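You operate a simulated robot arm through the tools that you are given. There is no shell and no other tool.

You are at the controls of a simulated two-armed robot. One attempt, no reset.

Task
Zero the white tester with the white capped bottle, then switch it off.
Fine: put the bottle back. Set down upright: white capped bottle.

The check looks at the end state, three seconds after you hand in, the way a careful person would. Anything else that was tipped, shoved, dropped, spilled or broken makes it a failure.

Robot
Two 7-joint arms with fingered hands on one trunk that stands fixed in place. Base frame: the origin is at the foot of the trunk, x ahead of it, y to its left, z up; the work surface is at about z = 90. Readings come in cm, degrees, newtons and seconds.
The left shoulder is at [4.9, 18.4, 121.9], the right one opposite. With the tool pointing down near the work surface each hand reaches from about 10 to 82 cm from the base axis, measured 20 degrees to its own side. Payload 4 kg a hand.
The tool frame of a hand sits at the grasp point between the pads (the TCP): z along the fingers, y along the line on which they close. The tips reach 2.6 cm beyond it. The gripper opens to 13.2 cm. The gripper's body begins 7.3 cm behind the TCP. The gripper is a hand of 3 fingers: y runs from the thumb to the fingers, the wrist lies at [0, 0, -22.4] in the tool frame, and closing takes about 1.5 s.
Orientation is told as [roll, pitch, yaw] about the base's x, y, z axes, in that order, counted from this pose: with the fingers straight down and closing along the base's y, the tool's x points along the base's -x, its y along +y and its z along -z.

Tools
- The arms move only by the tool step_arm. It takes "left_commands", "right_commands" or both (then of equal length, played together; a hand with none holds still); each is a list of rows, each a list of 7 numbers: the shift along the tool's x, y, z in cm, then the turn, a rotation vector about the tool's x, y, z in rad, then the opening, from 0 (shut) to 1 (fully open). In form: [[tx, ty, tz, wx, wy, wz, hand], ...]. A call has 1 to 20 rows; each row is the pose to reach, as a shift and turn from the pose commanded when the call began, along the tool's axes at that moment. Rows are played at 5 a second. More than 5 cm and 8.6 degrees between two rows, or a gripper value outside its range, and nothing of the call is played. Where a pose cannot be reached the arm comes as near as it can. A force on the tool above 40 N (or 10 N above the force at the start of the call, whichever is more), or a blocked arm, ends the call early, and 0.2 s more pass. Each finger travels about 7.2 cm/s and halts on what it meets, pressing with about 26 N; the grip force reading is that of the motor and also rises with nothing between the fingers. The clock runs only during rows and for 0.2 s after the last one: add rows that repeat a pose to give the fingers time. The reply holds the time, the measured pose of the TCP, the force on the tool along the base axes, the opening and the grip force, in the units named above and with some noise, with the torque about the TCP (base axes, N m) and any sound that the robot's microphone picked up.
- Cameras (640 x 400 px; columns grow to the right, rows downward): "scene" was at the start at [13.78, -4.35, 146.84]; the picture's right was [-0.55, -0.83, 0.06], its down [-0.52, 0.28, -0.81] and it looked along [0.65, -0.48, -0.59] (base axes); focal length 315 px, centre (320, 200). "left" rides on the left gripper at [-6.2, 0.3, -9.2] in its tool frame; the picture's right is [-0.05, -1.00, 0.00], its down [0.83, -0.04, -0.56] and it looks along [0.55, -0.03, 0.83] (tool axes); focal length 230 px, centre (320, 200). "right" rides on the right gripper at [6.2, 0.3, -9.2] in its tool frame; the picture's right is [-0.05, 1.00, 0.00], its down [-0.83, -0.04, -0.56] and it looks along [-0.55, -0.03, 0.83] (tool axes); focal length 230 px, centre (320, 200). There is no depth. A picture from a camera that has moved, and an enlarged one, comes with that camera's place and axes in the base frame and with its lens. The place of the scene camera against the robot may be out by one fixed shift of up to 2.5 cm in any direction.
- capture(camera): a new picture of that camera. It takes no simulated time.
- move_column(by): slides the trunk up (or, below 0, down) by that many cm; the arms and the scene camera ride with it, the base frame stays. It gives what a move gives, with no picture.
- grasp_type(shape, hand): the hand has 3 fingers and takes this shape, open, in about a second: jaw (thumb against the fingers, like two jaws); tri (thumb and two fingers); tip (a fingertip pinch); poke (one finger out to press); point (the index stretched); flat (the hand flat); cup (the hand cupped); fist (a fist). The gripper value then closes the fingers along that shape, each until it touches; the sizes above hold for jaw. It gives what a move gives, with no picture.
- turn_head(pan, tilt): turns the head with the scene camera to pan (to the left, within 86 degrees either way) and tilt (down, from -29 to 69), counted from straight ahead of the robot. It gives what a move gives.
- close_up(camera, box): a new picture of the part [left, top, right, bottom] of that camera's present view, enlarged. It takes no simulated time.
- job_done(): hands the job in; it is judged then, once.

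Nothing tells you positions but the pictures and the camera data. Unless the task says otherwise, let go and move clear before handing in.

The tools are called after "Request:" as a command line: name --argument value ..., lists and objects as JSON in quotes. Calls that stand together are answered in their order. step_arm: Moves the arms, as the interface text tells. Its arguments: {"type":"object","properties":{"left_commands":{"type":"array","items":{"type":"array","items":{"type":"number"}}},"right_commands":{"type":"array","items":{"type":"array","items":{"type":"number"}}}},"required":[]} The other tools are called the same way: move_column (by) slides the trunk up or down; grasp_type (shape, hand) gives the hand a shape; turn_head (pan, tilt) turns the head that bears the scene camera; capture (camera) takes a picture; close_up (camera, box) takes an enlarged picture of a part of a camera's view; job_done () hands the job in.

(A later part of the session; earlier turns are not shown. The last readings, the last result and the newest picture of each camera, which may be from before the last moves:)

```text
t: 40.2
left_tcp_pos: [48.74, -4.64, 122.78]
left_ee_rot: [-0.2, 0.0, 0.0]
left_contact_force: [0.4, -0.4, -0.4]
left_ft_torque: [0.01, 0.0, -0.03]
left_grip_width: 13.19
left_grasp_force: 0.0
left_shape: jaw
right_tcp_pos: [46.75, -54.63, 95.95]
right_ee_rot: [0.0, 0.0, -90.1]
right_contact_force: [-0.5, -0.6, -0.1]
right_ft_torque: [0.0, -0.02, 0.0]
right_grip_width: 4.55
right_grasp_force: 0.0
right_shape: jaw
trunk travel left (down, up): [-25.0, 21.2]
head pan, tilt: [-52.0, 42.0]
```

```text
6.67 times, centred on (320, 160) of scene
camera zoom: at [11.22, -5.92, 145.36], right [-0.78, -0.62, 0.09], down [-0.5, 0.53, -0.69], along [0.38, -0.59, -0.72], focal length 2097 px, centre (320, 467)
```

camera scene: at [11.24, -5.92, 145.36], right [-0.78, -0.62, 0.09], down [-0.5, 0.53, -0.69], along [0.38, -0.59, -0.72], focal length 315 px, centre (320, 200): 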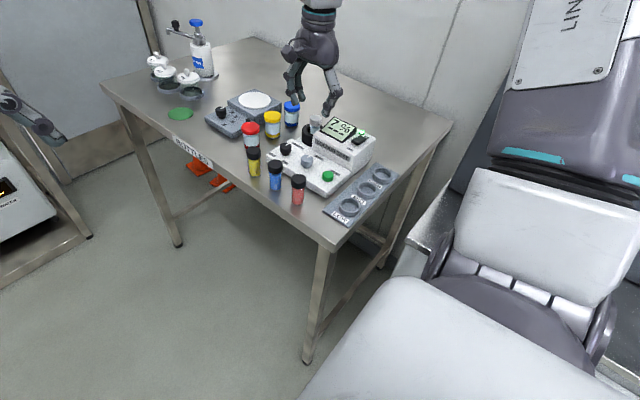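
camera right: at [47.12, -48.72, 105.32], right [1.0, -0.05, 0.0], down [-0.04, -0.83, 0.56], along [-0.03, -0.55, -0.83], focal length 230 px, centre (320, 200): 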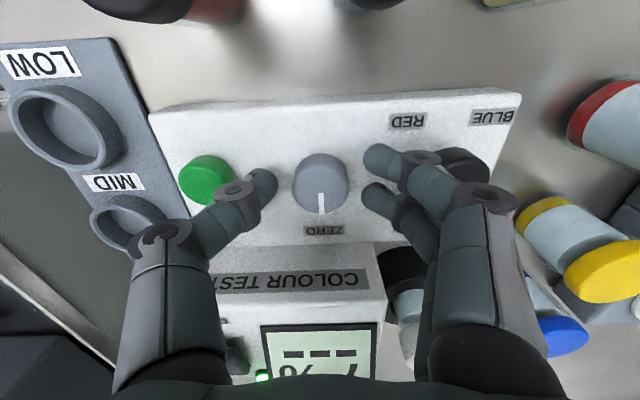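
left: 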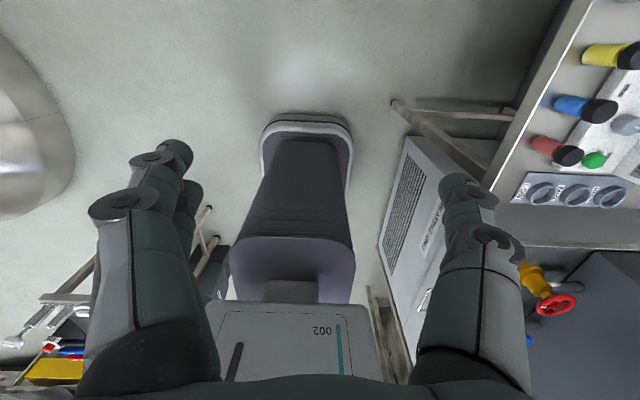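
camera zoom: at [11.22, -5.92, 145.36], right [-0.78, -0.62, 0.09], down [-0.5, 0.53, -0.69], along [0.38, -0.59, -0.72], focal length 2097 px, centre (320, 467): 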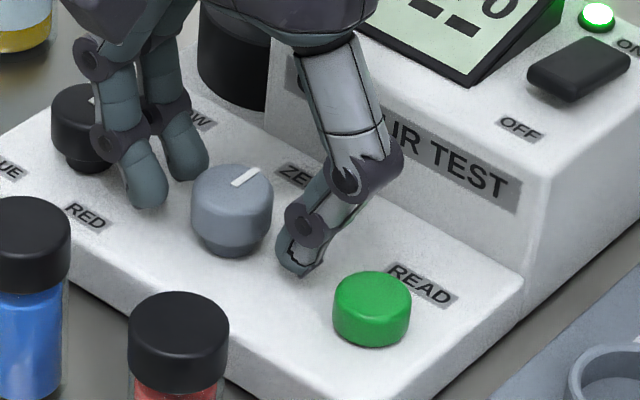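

Request:
step_arm --right_commands '[[0.1, 0.05, 0.2, 0, 0, 0, 0.3], [0.1, 0.05, 0.2, 0, 0, 0, 0.27], [0.1, 0.05, 0.2, 0, 0, 0, 0.24], [0.1, 0.05, 0.2, 0, 0, 0, 0.21], [0.1, 0.05, 0.2, 0, 0, 0, 0.18], [0.1, 0.05, 0.2, 0, 0, 0, 0.15], [0.1, 0.05, 0.2, 0, 0, 0, 0.12], [0.1, 0.05, 0.2, 0, 0, 0, 0.1], [0.1, 0.05, 0.2, 0, 0, 0, 0.1]]'

Request:
capture --camera "right"

Request:
close_up --camera "scene" --box '[280, 100, 390, 190]'

```text
t: 42.2
left_tcp_pos: [48.72, -4.71, 122.81]
left_ee_rot: [0.0, 0.0, 0.0]
left_contact_force: [-0.1, 0.2, 0.4]
left_ft_torque: [-0.02, 0.0, -0.02]
left_grip_width: 13.19
left_grasp_force: 0.0
left_shape: jaw
right_tcp_pos: [46.83, -54.56, 95.85]
right_ee_rot: [-0.1, 0.0, -90.0]
right_contact_force: [-0.5, 2.9, -2.2]
right_ft_torque: [0.0, 0.0, 0.02]
right_grip_width: 2.01
right_grasp_force: 26.3
right_shape: jaw
trunk travel left (down, up): [-25.0, 21.2]
head pan, tilt: [-52.0, 42.0]
```

```text
taken
camera right: at [47.22, -48.63, 105.11], right [1.0, -0.05, 0.0], down [-0.04, -0.83, 0.55], along [-0.03, -0.55, -0.83], focal length 230 px, centre (320, 200)
```

right: 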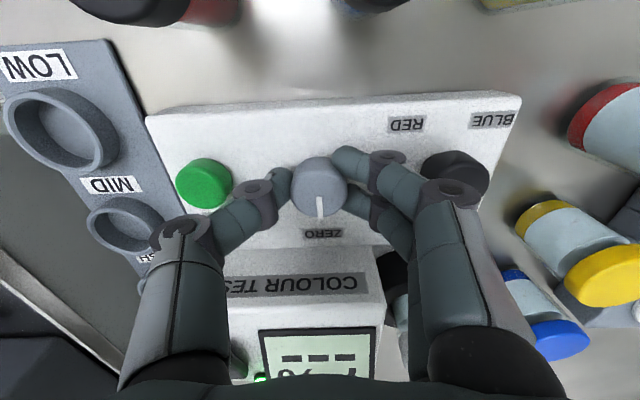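

```text
4.44 times, centred on (335, 145) of scene
camera zoom: at [11.24, -5.92, 145.35], right [-0.78, -0.62, 0.09], down [-0.5, 0.53, -0.69], along [0.38, -0.59, -0.72], focal length 1398 px, centre (253, 444)
```

zoom: 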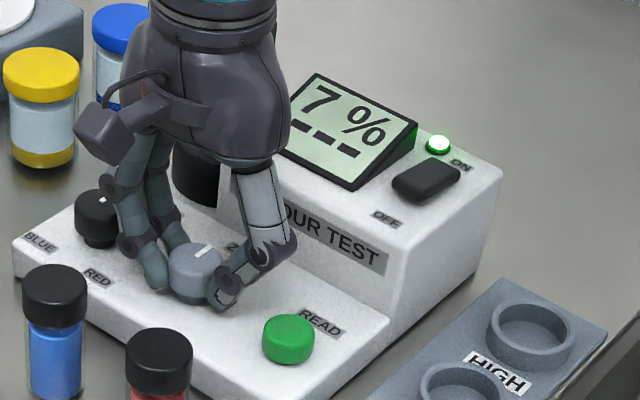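

The knob is gripped and the display is readable. I'll try a small 10° turn counter-clockwise (seen from above) and see how the reading changes.

Request:
step_arm --right_commands '[[0, 0, 0, 0, 0, -0.06, 0.1], [0, 0, 0, 0, 0, -0.12, 0.1], [0, 0, 0, 0, 0, -0.175, 0.1], [0, 0, 0, 0, 0, -0.175, 0.1]]'

Request:
close_up --camera "scene" --box '[280, 100, 390, 190]'

Request:
close_up --camera "right" --box '[230, 120, 410, 280]'

```text
t: 43.2
left_tcp_pos: [48.71, -4.73, 122.71]
left_ee_rot: [0.0, 0.0, 0.1]
left_contact_force: [-0.2, 0.1, 0.3]
left_ft_torque: [0.02, -0.03, -0.02]
left_grip_width: 13.18
left_grasp_force: 0.2
left_shape: jaw
right_tcp_pos: [46.86, -54.61, 95.84]
right_ee_rot: [-0.1, 0.1, -79.9]
right_contact_force: [-3.2, 3.8, -6.5]
right_ft_torque: [0.07, 0.03, 0.0]
right_grip_width: 2.01
right_grasp_force: 25.6
right_shape: jaw
trunk travel left (down, up): [-25.0, 21.2]
head pan, tilt: [-52.0, 42.0]
```

```text
4.44 times, centred on (335, 145) of scene
camera zoom: at [11.26, -5.92, 145.35], right [-0.78, -0.62, 0.09], down [-0.5, 0.53, -0.69], along [0.38, -0.59, -0.72], focal length 1398 px, centre (253, 444)
```

zoom: 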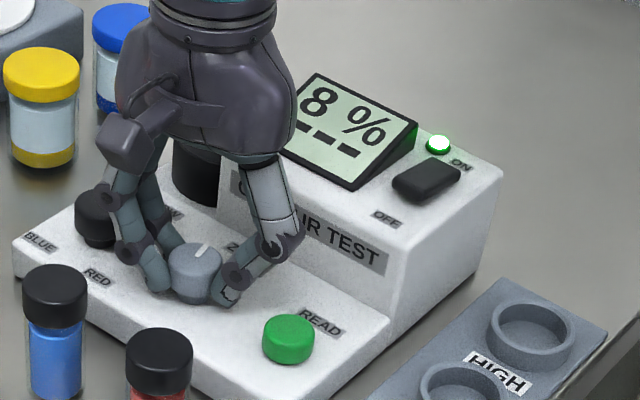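

```text
2.50 times, centred on (320, 200) of right
camera zoom: at [46.13, -48.67, 105.14], right [0.99, 0.12, 0.0], down [0.1, -0.83, 0.55], along [0.07, -0.55, -0.83], focal length 575 px, centre (320, 200)
```

zoom: 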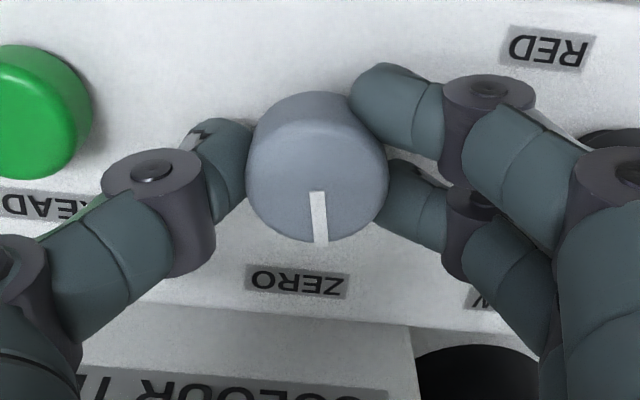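

Counter-clockwise raised it to 8 %, so I need clockwise. I'll turn clockwise about 40° and read again.

Request:
step_arm --right_commands '[[0, 0, 0, 0, 0, 0.1, 0.1], [0, 0, 0, 0, 0, 0.2, 0.1], [0, 0, 0, 0, 0, 0.3, 0.1], [0, 0, 0, 0, 0, 0.4, 0.1], [0, 0, 0, 0, 0, 0.5, 0.1], [0, 0, 0, 0, 0, 0.6, 0.1], [0, 0, 0, 0, 0, 0.7, 0.1], [0, 0, 0, 0, 0, 0.7, 0.1]]'

Request:
close_up --camera "scene" --box '[280, 100, 390, 190]'

Request:
capture --camera "right"

```text
t: 44.8
left_tcp_pos: [48.6, -4.62, 122.72]
left_ee_rot: [-0.2, 0.0, -0.1]
left_contact_force: [-0.9, -0.8, -0.2]
left_ft_torque: [0.04, 0.02, 0.0]
left_grip_width: 13.19
left_grasp_force: 0.0
left_shape: jaw
right_tcp_pos: [47.02, -54.82, 95.75]
right_ee_rot: [-0.3, 1.5, -118.2]
right_contact_force: [-0.8, 21.4, 15.5]
right_ft_torque: [0.46, 0.17, -0.02]
right_grip_width: 2.14
right_grasp_force: 26.1
right_shape: jaw
right hand out of reach, approached as far as the arm can: row 7
trunk travel left (down, up): [-25.0, 21.2]
head pan, tilt: [-52.0, 42.0]
stopped in row 7 (right hand): the force on the tool passed its limit at 44 N (the readings are from after the stop); the commanded pose is now the measured one
```

```text
4.44 times, centred on (335, 145) of scene
camera zoom: at [11.21, -5.59, 145.4], right [-0.78, -0.62, 0.09], down [-0.5, 0.53, -0.69], along [0.38, -0.59, -0.72], focal length 1398 px, centre (253, 444)
```

zoom: 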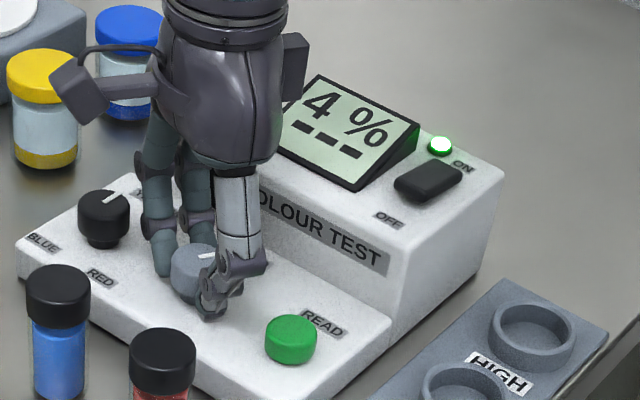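

```text
taken
camera right: at [50.14, -50.07, 105.16], right [0.86, -0.52, -0.01], down [-0.44, -0.73, 0.53], along [-0.28, -0.45, -0.85], focal length 230 px, centre (320, 200)
```

right: 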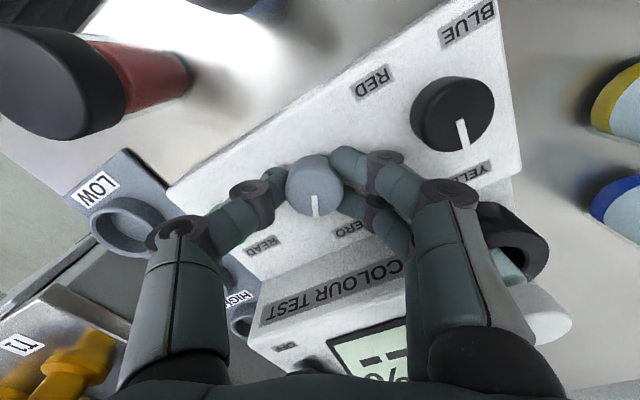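

The arm reached its wrist limit at about −118°, with the reading at 4 % (about 10° per percent). I'll release the knob, rise, turn the hand back and re-grip for the remaining ~40°.

Request:
step_arm --right_commands '[[0, 0, 0, 0, 0, -0.02, 0.12], [0, 0, 0, 0, 0, -0.02, 0.17], [0, 0, 0, 0, 0, -0.02, 0.22], [0, 0, 0, 0, 0, -0.02, 0.28], [0, 0, 0, 0, 0, -0.02, 0.34], [0, 0, 0, 0, 0, -0.02, 0.36], [0, 0, -1, 0, 0, -0.02, 0.36], [0, 0, -3, 0, 0, -0.02, 0.36], [0, 0, -5, 0, 0, -0.02, 0.36], [0, 0, -5, 0, -0.026, -0.02, 0.36]]'

Request:
capture --camera "right"

Request:
close_up --camera "scene" --box '[280, 100, 390, 190]'

```text
t: 47.0
left_tcp_pos: [48.78, -4.86, 122.72]
left_ee_rot: [0.0, 0.0, 0.0]
left_contact_force: [-0.2, -0.5, -0.5]
left_ft_torque: [0.0, 0.02, 0.0]
left_grip_width: 13.18
left_grasp_force: 0.0
left_shape: jaw
right_tcp_pos: [46.78, -57.46, 99.73]
right_ee_rot: [-0.2, 0.3, -116.7]
right_contact_force: [0.9, 0.3, 0.3]
right_ft_torque: [0.0, 0.03, 0.0]
right_grip_width: 4.74
right_grasp_force: 0.1
right_shape: jaw
right hand out of reach, approached as far as the arm can: row 9, 10
trunk travel left (down, up): [-25.0, 21.2]
head pan, tilt: [-52.0, 42.0]
```

```text
taken
camera right: at [49.91, -52.33, 109.17], right [0.87, -0.5, 0.0], down [-0.41, -0.73, 0.55], along [-0.28, -0.48, -0.83], focal length 230 px, centre (320, 200)
```

right: 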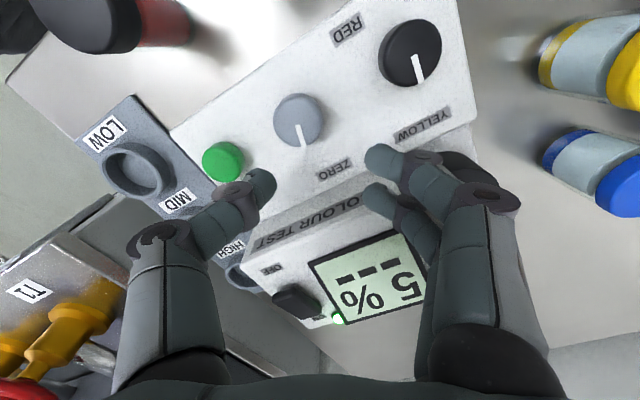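

```text
4.44 times, centred on (335, 145) of scene
camera zoom: at [11.3, -5.94, 145.35], right [-0.78, -0.62, 0.09], down [-0.5, 0.53, -0.69], along [0.38, -0.59, -0.72], focal length 1398 px, centre (253, 444)
```

zoom: 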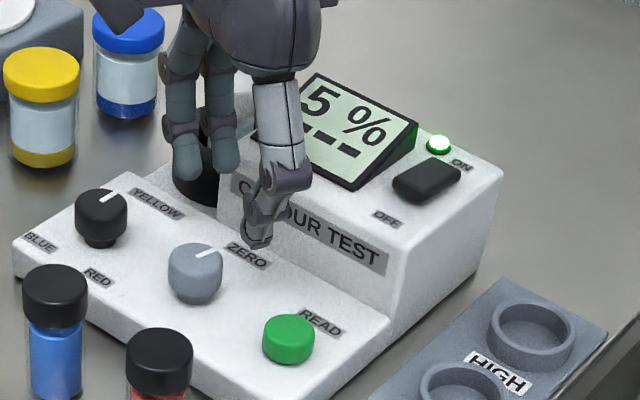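

Request:
step_arm --right_commands '[[0, 0, -1, 0, 0, -0.1, 0.36], [0, 0, -2, 0, 0, -0.2, 0.36], [0, 0, -3, 0, 0, -0.3, 0.36], [0, 0, -4, 0, 0, -0.4, 0.36], [0, 0, -4, 0, 0, -0.5, 0.36], [0, 0, -4, 0, 0, -0.5, 0.36]]'

Request:
capture --camera "right"

```text
t: 48.4
left_tcp_pos: [48.6, -4.76, 122.72]
left_ee_rot: [0.1, 0.1, 0.1]
left_contact_force: [0.5, 0.8, 0.4]
left_ft_torque: [0.02, 0.03, -0.02]
left_grip_width: 13.18
left_grasp_force: 0.0
left_shape: jaw
right_tcp_pos: [46.77, -57.3, 103.79]
right_ee_rot: [-0.1, -0.1, -88.3]
right_contact_force: [0.1, 0.3, -1.1]
right_ft_torque: [-0.03, -0.05, 0.02]
right_grip_width: 4.72
right_grasp_force: 0.2
right_shape: jaw
trunk travel left (down, up): [-25.0, 21.2]
head pan, tilt: [-52.0, 42.0]
```

```text
taken
camera right: at [46.94, -51.36, 113.08], right [1.0, -0.02, 0.0], down [-0.02, -0.83, 0.56], along [-0.02, -0.56, -0.83], focal length 230 px, centre (320, 200)
```

right: 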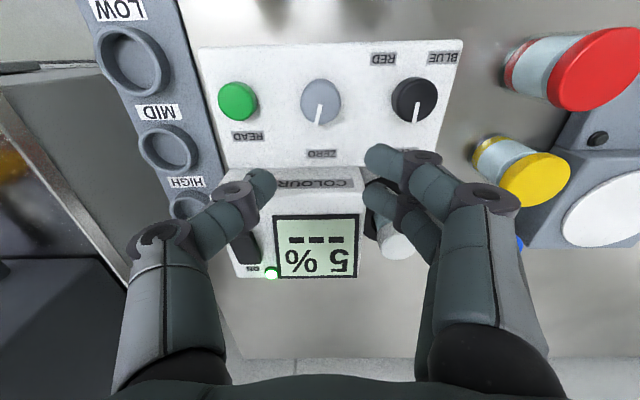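

Request:
step_arm --right_commands '[[0.5, 0, 0, 0, 0, -0.14, 0.36], [1, 0, 0, 0, 0, -0.28, 0.36], [1.5, 0, 0, 0, 0, -0.42, 0.36], [2, 0, 0, 0, 0, -0.56, 0.36], [2.5, 0.05, 0, 0, 0, -0.7, 0.36], [2.75, 0.1, 0, 0, 0, -0.84, 0.36], [2.75, 0.1, 0, 0, 0, -0.98, 0.36], [2.75, 0.1, 0, 0, 0, -1.02, 0.36], [2.75, 0.1, 0, 0, 0, -1.02, 0.36]]'

Request:
capture --camera "right"

Request:
close_up --camera "scene" --box '[270, 90, 390, 190]'

```text
t: 50.4
left_tcp_pos: [48.73, -4.88, 122.76]
left_ee_rot: [-0.1, 0.0, 0.0]
left_contact_force: [-0.3, 0.7, 0.0]
left_ft_torque: [-0.01, -0.03, -0.02]
left_grip_width: 13.19
left_grasp_force: 0.0
left_shape: jaw
right_tcp_pos: [46.67, -54.69, 103.74]
right_ee_rot: [-0.2, 0.2, -29.9]
right_contact_force: [-0.7, 0.1, 0.2]
right_ft_torque: [0.04, 0.04, -0.01]
right_grip_width: 4.72
right_grasp_force: 0.0
right_shape: jaw
trunk travel left (down, up): [-25.0, 21.2]
head pan, tilt: [-52.0, 42.0]
```

```text
taken
camera right: at [41.62, -51.46, 113.03], right [0.54, 0.84, 0.0], down [0.7, -0.45, 0.55], along [0.46, -0.3, -0.83], focal length 230 px, centre (320, 200)
```

right: 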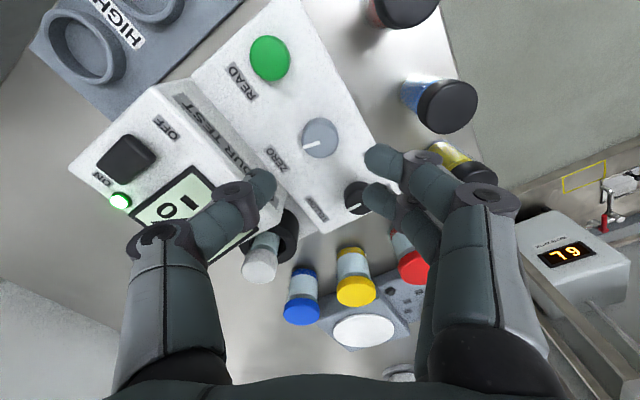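

```text
4.00 times, centred on (330, 140) of scene
camera zoom: at [11.24, -5.93, 145.36], right [-0.78, -0.62, 0.09], down [-0.5, 0.53, -0.69], along [0.38, -0.59, -0.72], focal length 1258 px, centre (280, 440)
```

zoom: 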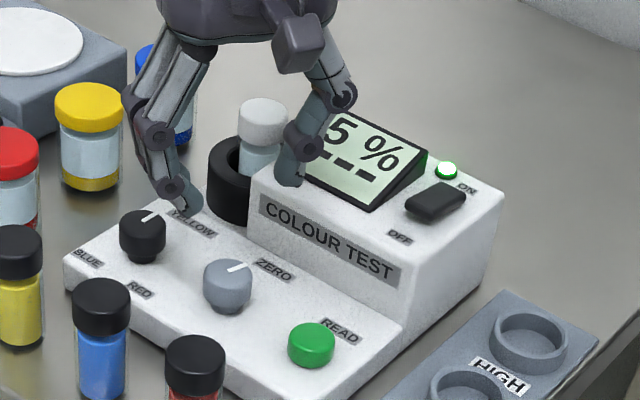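

Request:
step_arm --right_commands '[[0, 0.05, 2.5, 0, 0, 0, 0.36], [0, 0.05, 5, 0, 0, 0, 0.36], [0, 0.05, 6.5, 0, 0, 0, 0.36], [0, 0.05, 7.5, 0, 0, 0, 0.36], [0, 0.05, 7.9, 0, 0, 0, 0.34], [0, 0.05, 7.9, 0, 0, 0, 0.3], [0, 0.05, 7.9, 0, 0, 0, 0.27], [0, 0.05, 7.9, 0, 0, 0, 0.24], [0, 0.05, 7.9, 0, 0, 0, 0.21], [0, 0.05, 7.9, 0, 0, 0, 0.18], [0, 0.05, 7.9, 0, 0, 0, 0.15], [0, 0.05, 7.9, 0, 0, 0, 0.12], [0, 0.05, 7.9, 0, 0, 0, 0.08], [0, 0.05, 7.9, 0, 0, 0, 0.08]]'

Request:
capture --camera "right"

Request:
close_up --camera "scene" --box '[270, 90, 390, 190]'

```text
t: 53.4
left_tcp_pos: [48.76, -4.82, 122.71]
left_ee_rot: [0.0, 0.0, 0.0]
left_contact_force: [0.5, -0.9, 0.1]
left_ft_torque: [0.03, -0.03, 0.0]
left_grip_width: 13.2
left_grasp_force: 0.0
left_shape: jaw
right_tcp_pos: [46.64, -54.64, 95.79]
right_ee_rot: [-0.2, 0.2, -29.9]
right_contact_force: [-0.4, -0.1, -2.2]
right_ft_torque: [0.01, 0.01, -0.01]
right_grip_width: 2.02
right_grasp_force: 26.4
right_shape: jaw
trunk travel left (down, up): [-25.0, 21.2]
head pan, tilt: [-52.0, 42.0]
```

```text
taken
camera right: at [41.53, -51.44, 105.15], right [0.54, 0.84, 0.0], down [0.7, -0.45, 0.55], along [0.46, -0.3, -0.83], focal length 230 px, centre (320, 200)
```

right: 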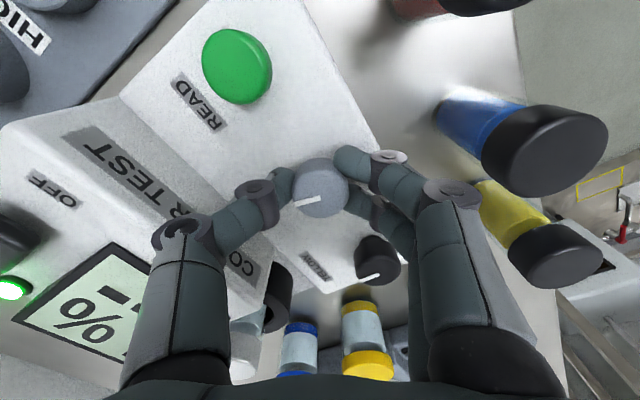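

```text
4.00 times, centred on (330, 140) of scene
camera zoom: at [11.24, -5.95, 145.35], right [-0.78, -0.62, 0.09], down [-0.5, 0.53, -0.69], along [0.38, -0.59, -0.72], focal length 1258 px, centre (280, 440)
```

zoom: 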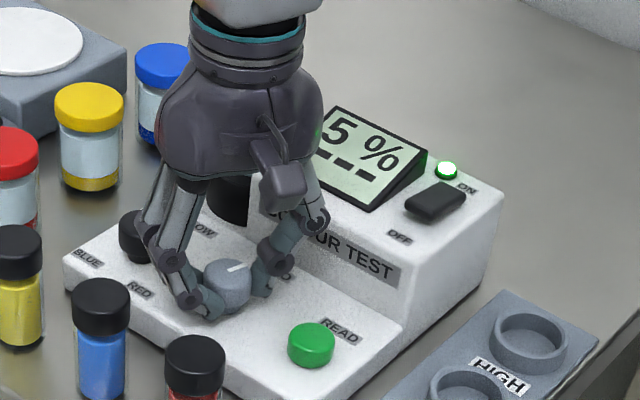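

Gripped again at −30° with 5 % displayed. I'll turn clockwise about 40° and read.

Request:
step_arm --right_commands '[[0, 0, 0, 0, 0, 0.08, 0.08], [0, 0, 0, 0, 0, 0.16, 0.08], [0, 0, 0, 0, 0, 0.24, 0.08], [0, 0, 0, 0, 0, 0.32, 0.08], [0, 0, 0, 0, 0, 0.4, 0.08], [0, 0, 0, 0, 0, 0.48, 0.08], [0, 0, 0, 0, 0, 0.56, 0.08], [0, 0, 0, 0, 0, 0.64, 0.08], [0, 0, 0, 0, 0, 0.7, 0.08], [0, 0, 0, 0, 0, 0.7, 0.08]]'

Request:
close_up --camera "scene" --box '[270, 90, 390, 190]'

Request:
close_up --camera "right" --box '[230, 120, 410, 280]'

```text
t: 55.6
left_tcp_pos: [48.65, -4.75, 122.73]
left_ee_rot: [-0.1, 0.0, 0.0]
left_contact_force: [0.5, 0.0, -0.3]
left_ft_torque: [0.02, 0.01, 0.0]
left_grip_width: 13.18
left_grasp_force: 0.1
left_shape: jaw
right_tcp_pos: [46.71, -54.54, 95.82]
right_ee_rot: [-0.3, 0.0, -70.1]
right_contact_force: [-1.7, 5.6, -4.1]
right_ft_torque: [0.1, 0.01, 0.04]
right_grip_width: 1.99
right_grasp_force: 25.9
right_shape: jaw
trunk travel left (down, up): [-25.0, 21.2]
head pan, tilt: [-52.0, 42.0]
```

```text
4.00 times, centred on (330, 140) of scene
camera zoom: at [11.25, -5.88, 145.36], right [-0.78, -0.62, 0.09], down [-0.5, 0.53, -0.69], along [0.38, -0.59, -0.72], focal length 1258 px, centre (280, 440)
```

zoom: 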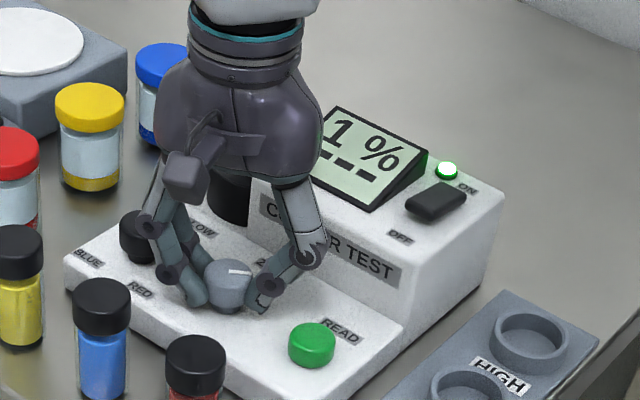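

```text
2.50 times, centred on (320, 200) of right
camera zoom: at [45.02, -48.84, 105.15], right [0.96, 0.29, 0.0], down [0.24, -0.79, 0.56], along [0.16, -0.53, -0.83], focal length 575 px, centre (320, 200)
```

zoom: 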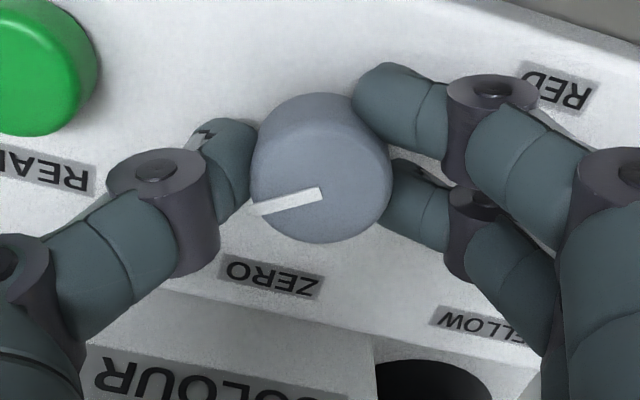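

1 % now. I'll continue in small 5° steps.

Request:
step_arm --right_commands '[[0, 0, 0, 0, 0, 0.045, 0.08], [0, 0, 0, 0, 0, 0.09, 0.08], [0, 0, 0, 0, 0, 0.09, 0.08]]'

Request:
close_up --camera "scene" --box '[330, 110, 390, 160]'

```text
t: 56.4
left_tcp_pos: [48.77, -4.75, 122.66]
left_ee_rot: [0.1, 0.0, 0.0]
left_contact_force: [-0.3, -0.2, -0.1]
left_ft_torque: [0.01, -0.01, 0.0]
left_grip_width: 13.21
left_grasp_force: 0.0
left_shape: jaw
right_tcp_pos: [46.76, -54.57, 95.8]
right_ee_rot: [-0.2, -0.1, -75.3]
right_contact_force: [0.1, 5.3, -4.2]
right_ft_torque: [0.1, -0.06, -0.03]
right_grip_width: 2.01
right_grasp_force: 25.6
right_shape: jaw
trunk travel left (down, up): [-25.0, 21.2]
head pan, tilt: [-52.0, 42.0]
```

```text
8.00 times, centred on (360, 135) of scene
camera zoom: at [11.28, -5.88, 145.35], right [-0.78, -0.62, 0.09], down [-0.5, 0.53, -0.69], along [0.38, -0.59, -0.72], focal length 2517 px, centre (0, 720)
```

zoom: 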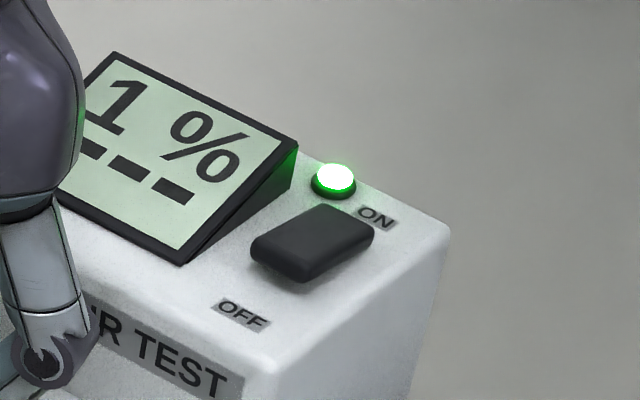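

Request:
step_arm --right_commands '[[0, 0, 0, 0, 0, 0.045, 0.08], [0, 0, 0, 0, 0, 0.07, 0.08], [0, 0, 0, 0, 0, 0.07, 0.08]]'

Request:
close_up --camera "scene" --box '[320, 105, 390, 160]'

```text
t: 57.2
left_tcp_pos: [48.73, -4.73, 122.86]
left_ee_rot: [0.1, 0.0, 0.0]
left_contact_force: [-0.4, 0.0, 0.3]
left_ft_torque: [0.02, -0.03, 0.01]
left_grip_width: 13.18
left_grasp_force: 0.2
left_shape: jaw
right_tcp_pos: [46.75, -54.59, 95.91]
right_ee_rot: [-0.2, -0.1, -79.3]
right_contact_force: [0.2, 7.5, -5.1]
right_ft_torque: [0.1, -0.02, -0.01]
right_grip_width: 2.02
right_grasp_force: 25.9
right_shape: jaw
trunk travel left (down, up): [-25.0, 21.2]
head pan, tilt: [-52.0, 42.0]
```

```text
7.27 times, centred on (355, 132) of scene
camera zoom: at [11.28, -5.88, 145.35], right [-0.78, -0.62, 0.09], down [-0.5, 0.53, -0.69], along [0.38, -0.59, -0.72], focal length 2288 px, centre (66, 691)
```

zoom: 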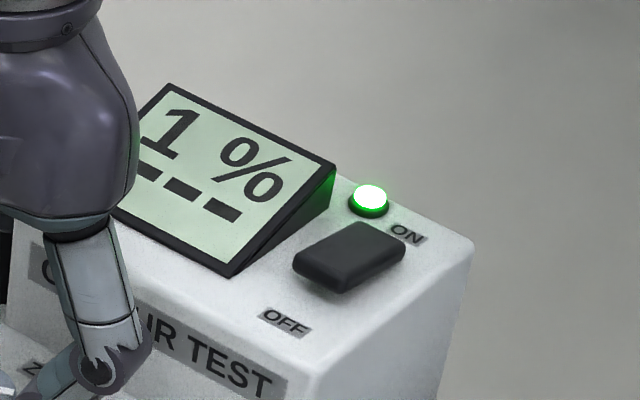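

Request:
close_up --camera "right" --box '[230, 120, 410, 280]'

Request:
capture --camera "right"

```text
2.50 times, centred on (320, 200) of right
camera zoom: at [46.0, -48.62, 105.15], right [0.99, 0.13, 0.0], down [0.11, -0.82, 0.56], along [0.07, -0.55, -0.83], focal length 575 px, centre (320, 200)
```

zoom: 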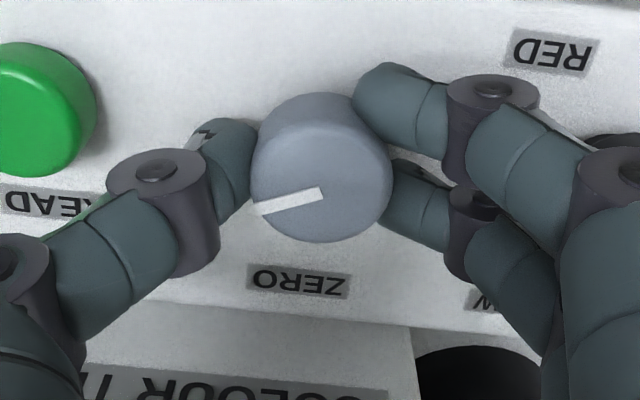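

```text
taken
camera right: at [46.0, -48.62, 105.15], right [0.99, 0.13, 0.0], down [0.11, -0.82, 0.56], along [0.07, -0.55, -0.83], focal length 230 px, centre (320, 200)
```

right: 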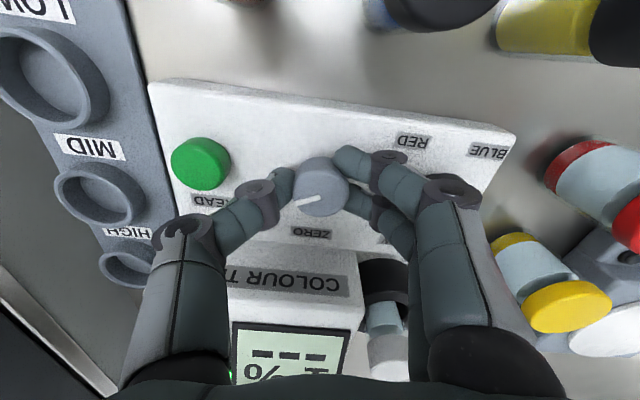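

Request:
step_arm --right_commands '[[0, 0, 0, 0, 0, 0.04, 0.08], [0, 0, 0, 0, 0, 0.07, 0.08], [0, 0, 0, 0, 0, 0.07, 0.08]]'

Request:
close_up --camera "scene" --box '[320, 105, 390, 160]'

Request:
close_up --camera "right" --box '[210, 300, 370, 400]'

```text
t: 58.0
left_tcp_pos: [48.76, -4.73, 122.66]
left_ee_rot: [0.0, 0.2, 0.1]
left_contact_force: [0.2, -0.4, -0.5]
left_ft_torque: [0.03, 0.0, 0.0]
left_grip_width: 13.17
left_grasp_force: 0.1
left_shape: jaw
right_tcp_pos: [46.81, -54.62, 95.83]
right_ee_rot: [-0.2, -0.2, -83.4]
right_contact_force: [0.6, 7.4, -7.4]
right_ft_torque: [0.13, -0.05, 0.0]
right_grip_width: 2.0
right_grasp_force: 25.9
right_shape: jaw
trunk travel left (down, up): [-25.0, 21.2]
head pan, tilt: [-52.0, 42.0]
```

```text
7.27 times, centred on (355, 132) of scene
camera zoom: at [11.33, -5.88, 145.35], right [-0.78, -0.62, 0.09], down [-0.5, 0.53, -0.69], along [0.38, -0.59, -0.72], focal length 2288 px, centre (66, 691)
```

zoom: 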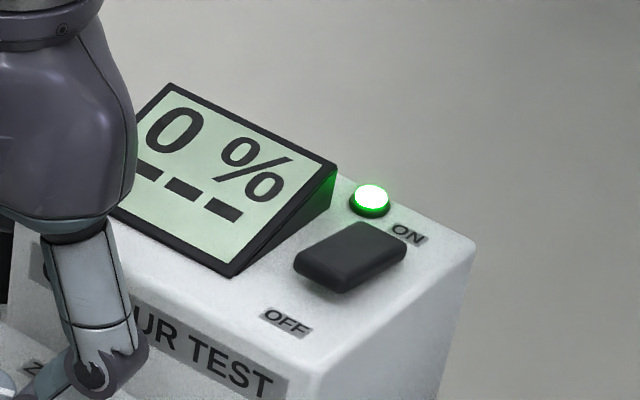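

```text
4.00 times, centred on (290, 350) of right
camera zoom: at [46.44, -48.59, 105.16], right [1.0, 0.06, -0.01], down [0.06, -0.83, 0.56], along [0.03, -0.56, -0.83], focal length 920 px, centre (440, -400)
```

zoom: 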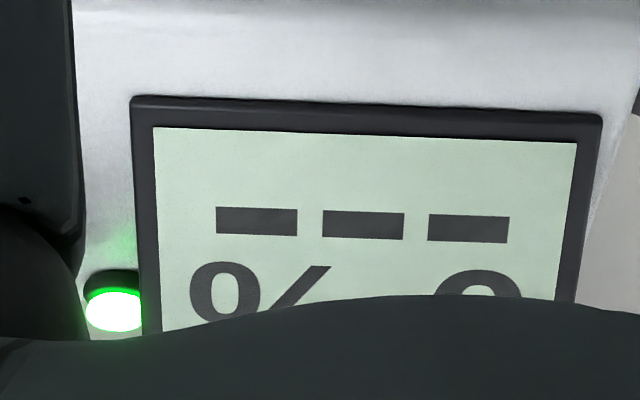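

0 % is reached. I'll turn about 3° more to sit in the middle of the zero band, then release gently and re-read.

Request:
step_arm --right_commands '[[0, 0, 0, 0, 0, 0.03, 0.08], [0, 0, 0, 0, 0, 0.055, 0.08], [0, 0, 0, 0, 0, 0.055, 0.08]]'

Request:
close_up --camera "scene" --box '[320, 105, 390, 160]'

```text
t: 58.8
left_tcp_pos: [48.72, -4.73, 122.71]
left_ee_rot: [0.0, 0.1, 0.0]
left_contact_force: [-0.1, 0.7, 0.1]
left_ft_torque: [0.03, 0.01, 0.01]
left_grip_width: 13.17
left_grasp_force: 0.1
left_shape: jaw
right_tcp_pos: [46.84, -54.73, 95.82]
right_ee_rot: [-0.3, -0.1, -86.5]
right_contact_force: [0.4, 9.8, -7.9]
right_ft_torque: [0.19, -0.03, 0.02]
right_grip_width: 1.98
right_grasp_force: 26.5
right_shape: jaw
trunk travel left (down, up): [-25.0, 21.2]
head pan, tilt: [-52.0, 42.0]
```

```text
7.27 times, centred on (355, 132) of scene
camera zoom: at [11.32, -5.85, 145.35], right [-0.78, -0.62, 0.09], down [-0.5, 0.53, -0.69], along [0.38, -0.59, -0.72], focal length 2288 px, centre (66, 691)
```

zoom: 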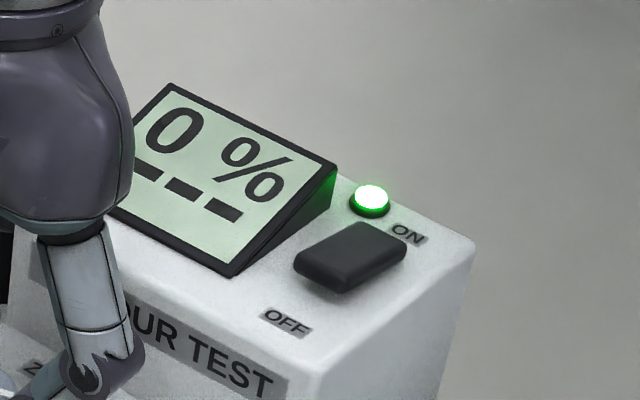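

Request:
step_arm --right_commands '[[0.1, 0, 0, 0, 0, 0, 0.12], [0.1, 0, 0, 0, 0, 0, 0.16], [0.1, 0, 0, 0, 0, 0, 0.2], [0.1, 0, 0, 0, 0, 0, 0.25], [0.1, 0, 0, 0, 0, 0, 0.3], [0.1, 0, 0, 0, 0, 0, 0.36], [0.1, 0, 0, 0, 0, 0, 0.36], [0.1, 0, -1, 0, 0, 0, 0.36], [0.1, 0, -3, 0, 0, 0, 0.36], [0.1, 0, -6, 0, 0, 0, 0.36], [0.1, 0, -9, 0, 0, 0, 0.36], [0.1, 0, -9, 0, 0, 0, 0.36]]'

Request:
close_up --camera "scene" --box '[270, 90, 390, 190]'

Request:
capture --camera "right"

```text
t: 61.4
left_tcp_pos: [48.78, -4.75, 122.73]
left_ee_rot: [-0.1, 0.1, 0.0]
left_contact_force: [-0.2, -0.2, -0.1]
left_ft_torque: [0.0, 0.02, 0.0]
left_grip_width: 13.2
left_grasp_force: 0.1
left_shape: jaw
right_tcp_pos: [46.78, -54.46, 104.9]
right_ee_rot: [-0.4, -0.1, -86.5]
right_contact_force: [-0.2, 0.8, -0.6]
right_ft_torque: [0.01, -0.02, 0.0]
right_grip_width: 4.74
right_grasp_force: 0.1
right_shape: jaw
trunk travel left (down, up): [-25.0, 21.2]
head pan, tilt: [-52.0, 42.0]
```

```text
4.00 times, centred on (330, 140) of scene
camera zoom: at [11.29, -5.95, 145.35], right [-0.78, -0.62, 0.09], down [-0.5, 0.53, -0.69], along [0.38, -0.59, -0.72], focal length 1258 px, centre (280, 440)
```

zoom: 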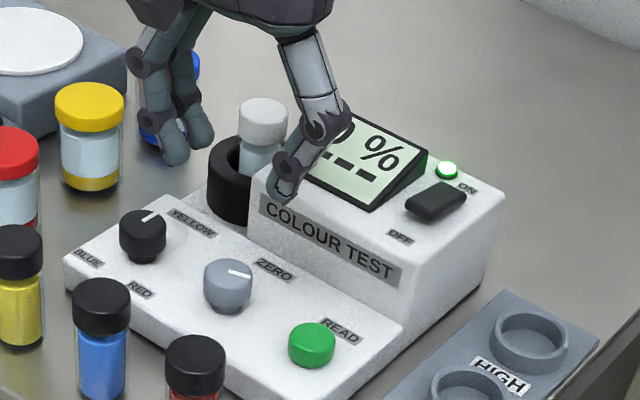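

```text
taken
camera right: at [46.85, -48.45, 114.17], right [1.0, 0.01, 0.0], down [0.01, -0.83, 0.56], along [0.0, -0.56, -0.83], focal length 230 px, centre (320, 200)
```

right: 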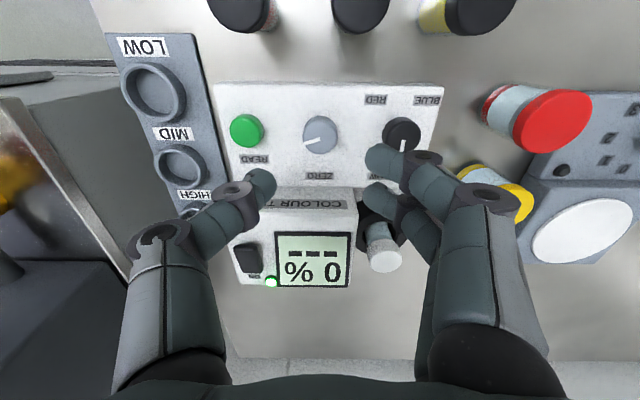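

The reading stays at 0 % after release. Next I rotate the hand back, move above the rocker and shape it to poke the OFF end (now raised, near (39.6, -64.4)).

Request:
step_arm --right_commands '[[0, 0, -1.5, 0, 0, -0.1, 0.36], [-0.5, -0.4, -3, 0, 0, -0.22, 0.36], [-1.4, -1.1, -3.5, 0, 0, -0.35, 0.36], [-2.3, -1.8, -3.5, 0, 0, -0.48, 0.36], [-3.2, -2.6, -3.5, 0, 0, -0.61, 0.36], [-4.1, -3.4, -3.5, 0, 0, -0.74, 0.36], [-5, -4.1, -3.5, 0, 0, -0.87, 0.36], [-5.9, -4.9, -3.5, 0, 0, -1.0, 0.36], [-6.8, -5.6, -3.5, 0, 0, -1.13, 0.36], [-7.8, -6.3, -3.5, 0, 0, -1.26, 0.36], [-8.8, -7.1, -3.5, 0, 0, -1.39, 0.36], [-9.68, -7.88, -3.5, 0, 0, -1.51, 0.36], [-9.68, -7.88, -3.5, 0, 0, -1.51, 0.36]]'

Request:
grasp_type --shape "poke" --hand "right"

Request:
capture --camera "right"

Request:
close_up --camera "scene" --box '[270, 90, 400, 190]'

```text
t: 64.2
left_tcp_pos: [48.74, -4.9, 122.78]
left_ee_rot: [0.0, -0.1, 0.1]
left_contact_force: [0.2, 0.3, 0.2]
left_ft_torque: [-0.02, 0.0, 0.02]
left_grip_width: 13.2
left_grasp_force: 0.0
left_shape: jaw
right_tcp_pos: [39.6, -64.69, 108.38]
right_ee_rot: [-0.1, 0.2, 0.2]
right_contact_force: [0.3, 0.1, 0.2]
right_ft_torque: [0.0, 0.0, -0.02]
right_grip_width: 4.75
right_grasp_force: 0.2
right_shape: jaw
trunk travel left (down, up): [-25.0, 21.2]
head pan, tilt: [-52.0, 42.0]
```

```text
t: 65.1
left_tcp_pos: [48.71, -4.81, 122.69]
left_ee_rot: [0.1, 0.0, 0.0]
left_contact_force: [0.6, 0.3, 0.5]
left_ft_torque: [0.0, 0.01, 0.0]
left_grip_width: 13.19
left_grasp_force: 0.1
left_shape: jaw
right_tcp_pos: [39.52, -64.64, 108.41]
right_ee_rot: [-0.1, 0.1, 0.1]
right_contact_force: [0.0, -0.3, -0.3]
right_ft_torque: [-0.02, 0.02, 0.01]
right_grip_width: 0.0
right_grasp_force: 0.0
right_shape: poke
trunk travel left (down, up): [-25.0, 21.2]
head pan, tilt: [-52.0, 42.0]
```

```text
taken
camera right: at [33.48, -64.54, 117.77], right [0.05, 1.0, 0.0], down [0.83, -0.04, 0.55], along [0.55, -0.03, -0.83], focal length 230 px, centre (320, 200)
```

right: 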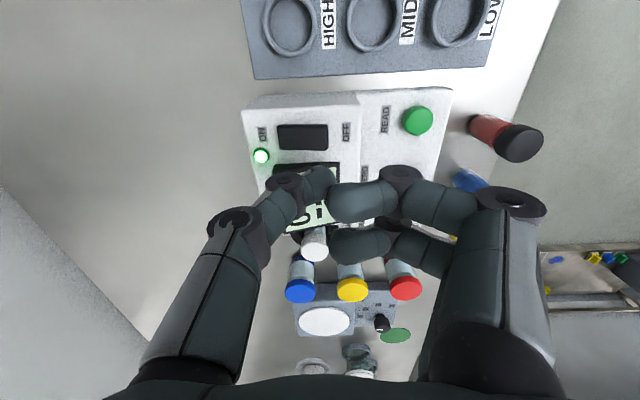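

```text
4.00 times, centred on (335, 140) of scene
camera zoom: at [11.23, -5.94, 145.36], right [-0.78, -0.62, 0.09], down [-0.5, 0.53, -0.69], along [0.38, -0.59, -0.72], focal length 1258 px, centre (260, 440)
```

zoom: 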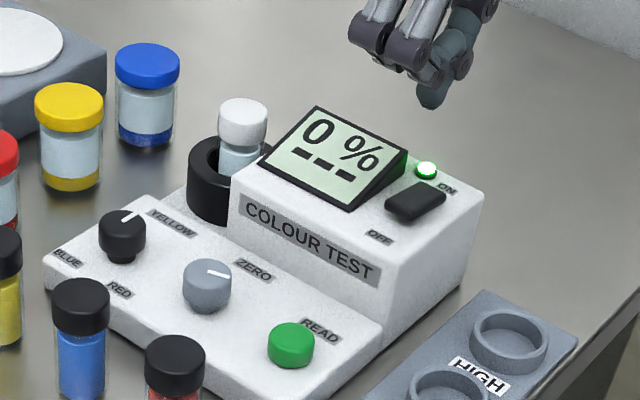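

Request:
step_arm --right_commands '[[0, -0.1, 2.5, 0, 0, 0, 1], [0, -0.1, 4.5, 0, 0, 0, 1], [0, -0.1, 5.8, 0, 0, 0, 1], [0, -0.1, 6.4, 0, 0, 0, 1], [0, -0.1, 6.7, 0, 0, 0, 1], [0, -0.1, 6.9, 0, 0, 0, 1], [0, -0.1, 7.1, 0, 0, 0, 1], [0, -0.1, 7.3, 0, 0, 0, 1], [0, -0.1, 7.3, 0, 0, 0, 1]]'

Request:
close_up --camera "scene" --box '[300, 90, 420, 190]'

Request:
close_up --camera "right" --box '[230, 80, 430, 250]'

```text
t: 67.1
left_tcp_pos: [48.61, -4.82, 122.61]
left_ee_rot: [-0.1, 0.0, 0.0]
left_contact_force: [-0.1, 0.3, 0.7]
left_ft_torque: [-0.01, 0.03, 0.0]
left_grip_width: 13.19
left_grasp_force: 0.0
left_shape: jaw
right_tcp_pos: [39.5, -64.72, 101.17]
right_ee_rot: [-0.2, 0.2, 0.1]
right_contact_force: [-0.7, -0.8, 4.2]
right_ft_torque: [-0.01, 0.01, 0.0]
right_grip_width: 0.02
right_grasp_force: 0.0
right_shape: poke
trunk travel left (down, up): [-25.0, 21.2]
head pan, tilt: [-52.0, 42.0]
```

```text
4.00 times, centred on (360, 140) of scene
camera zoom: at [11.2, -5.9, 145.37], right [-0.78, -0.62, 0.09], down [-0.49, 0.53, -0.69], along [0.38, -0.59, -0.72], focal length 1258 px, centre (160, 440)
```

zoom: 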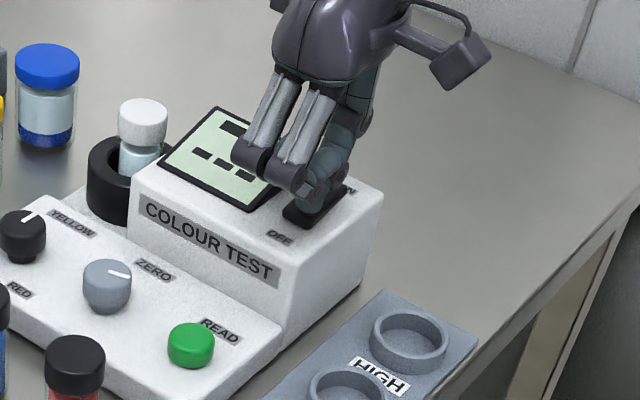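

```text
2.35 times, centred on (330, 165) of right
camera zoom: at [33.38, -64.54, 110.46], right [0.05, 1.0, 0.0], down [0.83, -0.04, 0.55], along [0.55, -0.03, -0.83], focal length 541 px, centre (296, 282)
```

zoom: 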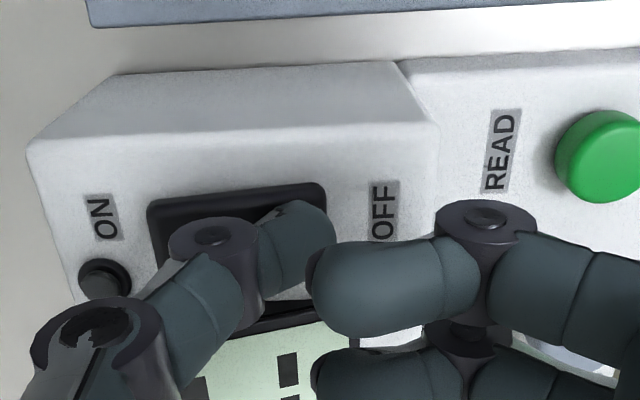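

The display is back to dashes and the lamp is dark: it's switched off. I'll press a touch more to make sure it's fully seated, then lift away.

Request:
step_arm --right_commands '[[0, 0, 0.15, 0, 0, 0, 1], [0, 0, 0.15, 0, 0, 0, 1], [0, 0, -0.5, 0, 0, 0, 1], [0, 0, -2.5, 0, 0, 0, 1], [0, 0, -5.5, 0, 0, 0, 1], [0, 0, -9, 0, 0, 0, 1], [0, 0, -9, 0, 0, 0, 1]]'

Request:
close_up --camera "scene" --box '[300, 90, 400, 180]'

Request:
capture --camera "right"

```text
t: 68.7
left_tcp_pos: [48.61, -4.74, 122.87]
left_ee_rot: [0.0, -0.1, 0.1]
left_contact_force: [-0.1, 0.2, -0.3]
left_ft_torque: [-0.01, -0.01, 0.01]
left_grip_width: 13.18
left_grasp_force: 0.0
left_shape: jaw
right_tcp_pos: [39.42, -64.55, 110.4]
right_ee_rot: [-0.1, 0.3, 0.1]
right_contact_force: [0.1, -0.2, -0.1]
right_ft_torque: [0.0, -0.01, 0.0]
right_grip_width: 0.0
right_grasp_force: 0.1
right_shape: poke
trunk travel left (down, up): [-25.0, 21.2]
head pan, tilt: [-52.0, 42.0]
```

```text
4.44 times, centred on (350, 135) of scene
camera zoom: at [11.26, -5.97, 145.35], right [-0.78, -0.62, 0.09], down [-0.5, 0.53, -0.69], along [0.38, -0.59, -0.72], focal length 1398 px, centre (187, 489)
```

zoom: 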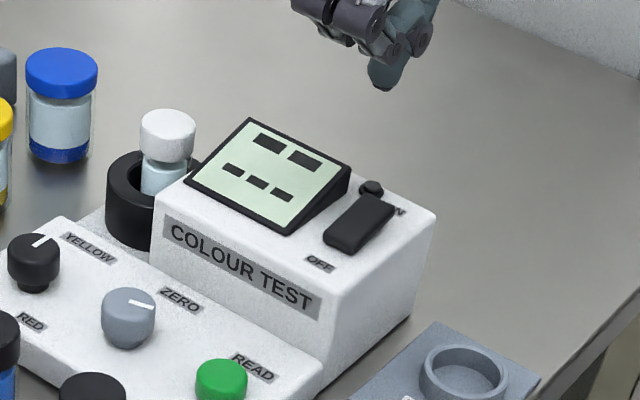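

```text
taken
camera right: at [33.38, -64.42, 119.64], right [0.05, 1.0, 0.0], down [0.83, -0.04, 0.55], along [0.55, -0.03, -0.83], focal length 230 px, centre (320, 200)
```

right: 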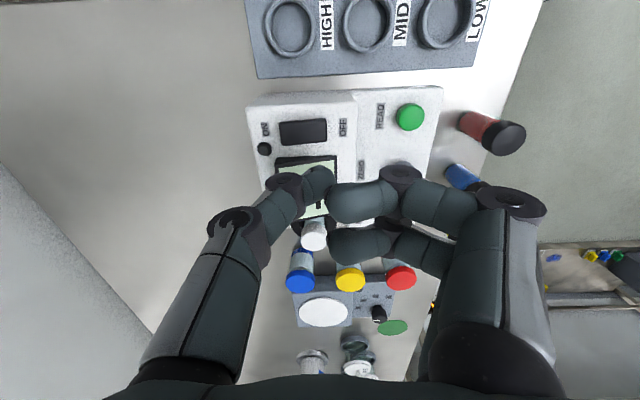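

The tester is off. Now I return to jaw shape and move above the bottle in the well.

Request:
grasp_type --shape "jaw" --hand "right"

Request:
step_arm --right_commands '[[-3.6, -0.4, 0, 0, -0.004, 0, 0.85], [-7.2, -0.8, 0, 0, -0.004, 0, 0.7], [-10.8, -1.2, 0, 0, -0.004, 0, 0.55], [-14.3, -1.65, 1, 0, -0.004, 0, 0.42], [-14.3, -1.65, 2, 0, -0.004, 0, 0.42], [-14.3, -1.65, 2, 0, -0.004, 0, 0.42], [-14.3, -1.65, 2, 0, -0.004, 0, 0.42]]'

Request:
capture --camera "right"

Request:
close_up --camera "right" --box '[260, 80, 380, 190]'

```text
t: 69.6
left_tcp_pos: [48.63, -4.77, 122.73]
left_ee_rot: [0.0, 0.1, 0.0]
left_contact_force: [-0.9, 0.6, 1.1]
left_ft_torque: [-0.02, 0.02, -0.03]
left_grip_width: 13.18
left_grasp_force: 0.0
left_shape: jaw
right_tcp_pos: [39.51, -64.65, 110.28]
right_ee_rot: [-0.2, 0.2, 0.1]
right_contact_force: [-0.1, -0.2, 0.1]
right_ft_torque: [-0.02, 0.01, 0.01]
right_grip_width: 13.19
right_grasp_force: 0.1
right_shape: jaw
trunk travel left (down, up): [-25.0, 21.2]
head pan, tilt: [-52.0, 42.0]
```

```text
t: 71.2
left_tcp_pos: [48.74, -4.76, 122.59]
left_ee_rot: [-0.1, 0.0, 0.0]
left_contact_force: [-0.3, 0.6, -0.4]
left_ft_torque: [0.03, 0.0, -0.02]
left_grip_width: 13.2
left_grasp_force: 0.0
left_shape: jaw
right_tcp_pos: [53.81, -66.14, 107.99]
right_ee_rot: [-0.1, 0.0, 0.2]
right_contact_force: [-0.1, -1.3, 0.3]
right_ft_torque: [0.0, 0.0, 0.0]
right_grip_width: 5.61
right_grasp_force: 0.1
right_shape: jaw
trunk travel left (down, up): [-25.0, 21.2]
head pan, tilt: [-52.0, 42.0]
```

```text
taken
camera right: at [47.7, -66.17, 117.34], right [0.05, 1.0, 0.0], down [0.83, -0.04, 0.55], along [0.55, -0.03, -0.83], focal length 230 px, centre (320, 200)
```

right: 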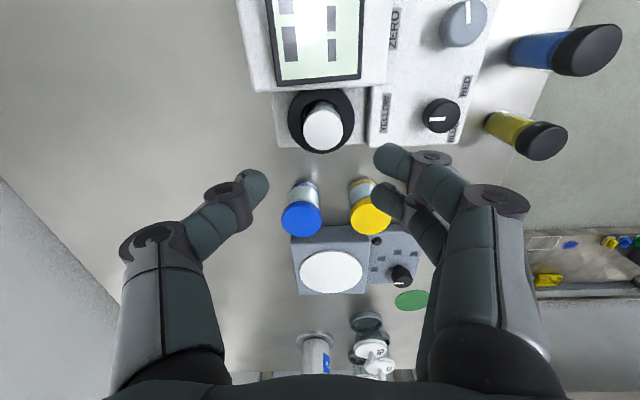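

```text
3.64 times, centred on (320, 135) of right
camera zoom: at [47.7, -66.17, 117.34], right [0.05, 1.0, 0.0], down [0.83, -0.04, 0.55], along [0.55, -0.03, -0.83], focal length 837 px, centre (320, 436)
```

zoom: 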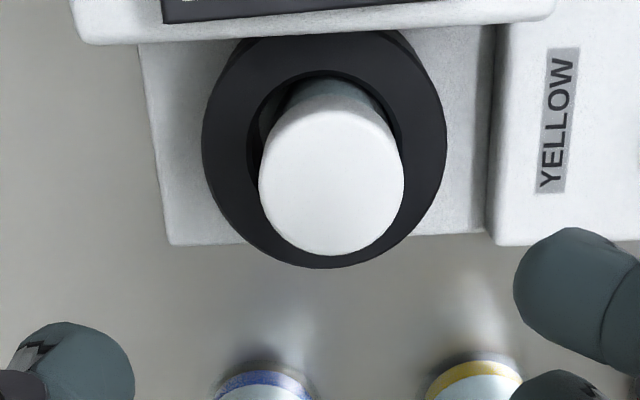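

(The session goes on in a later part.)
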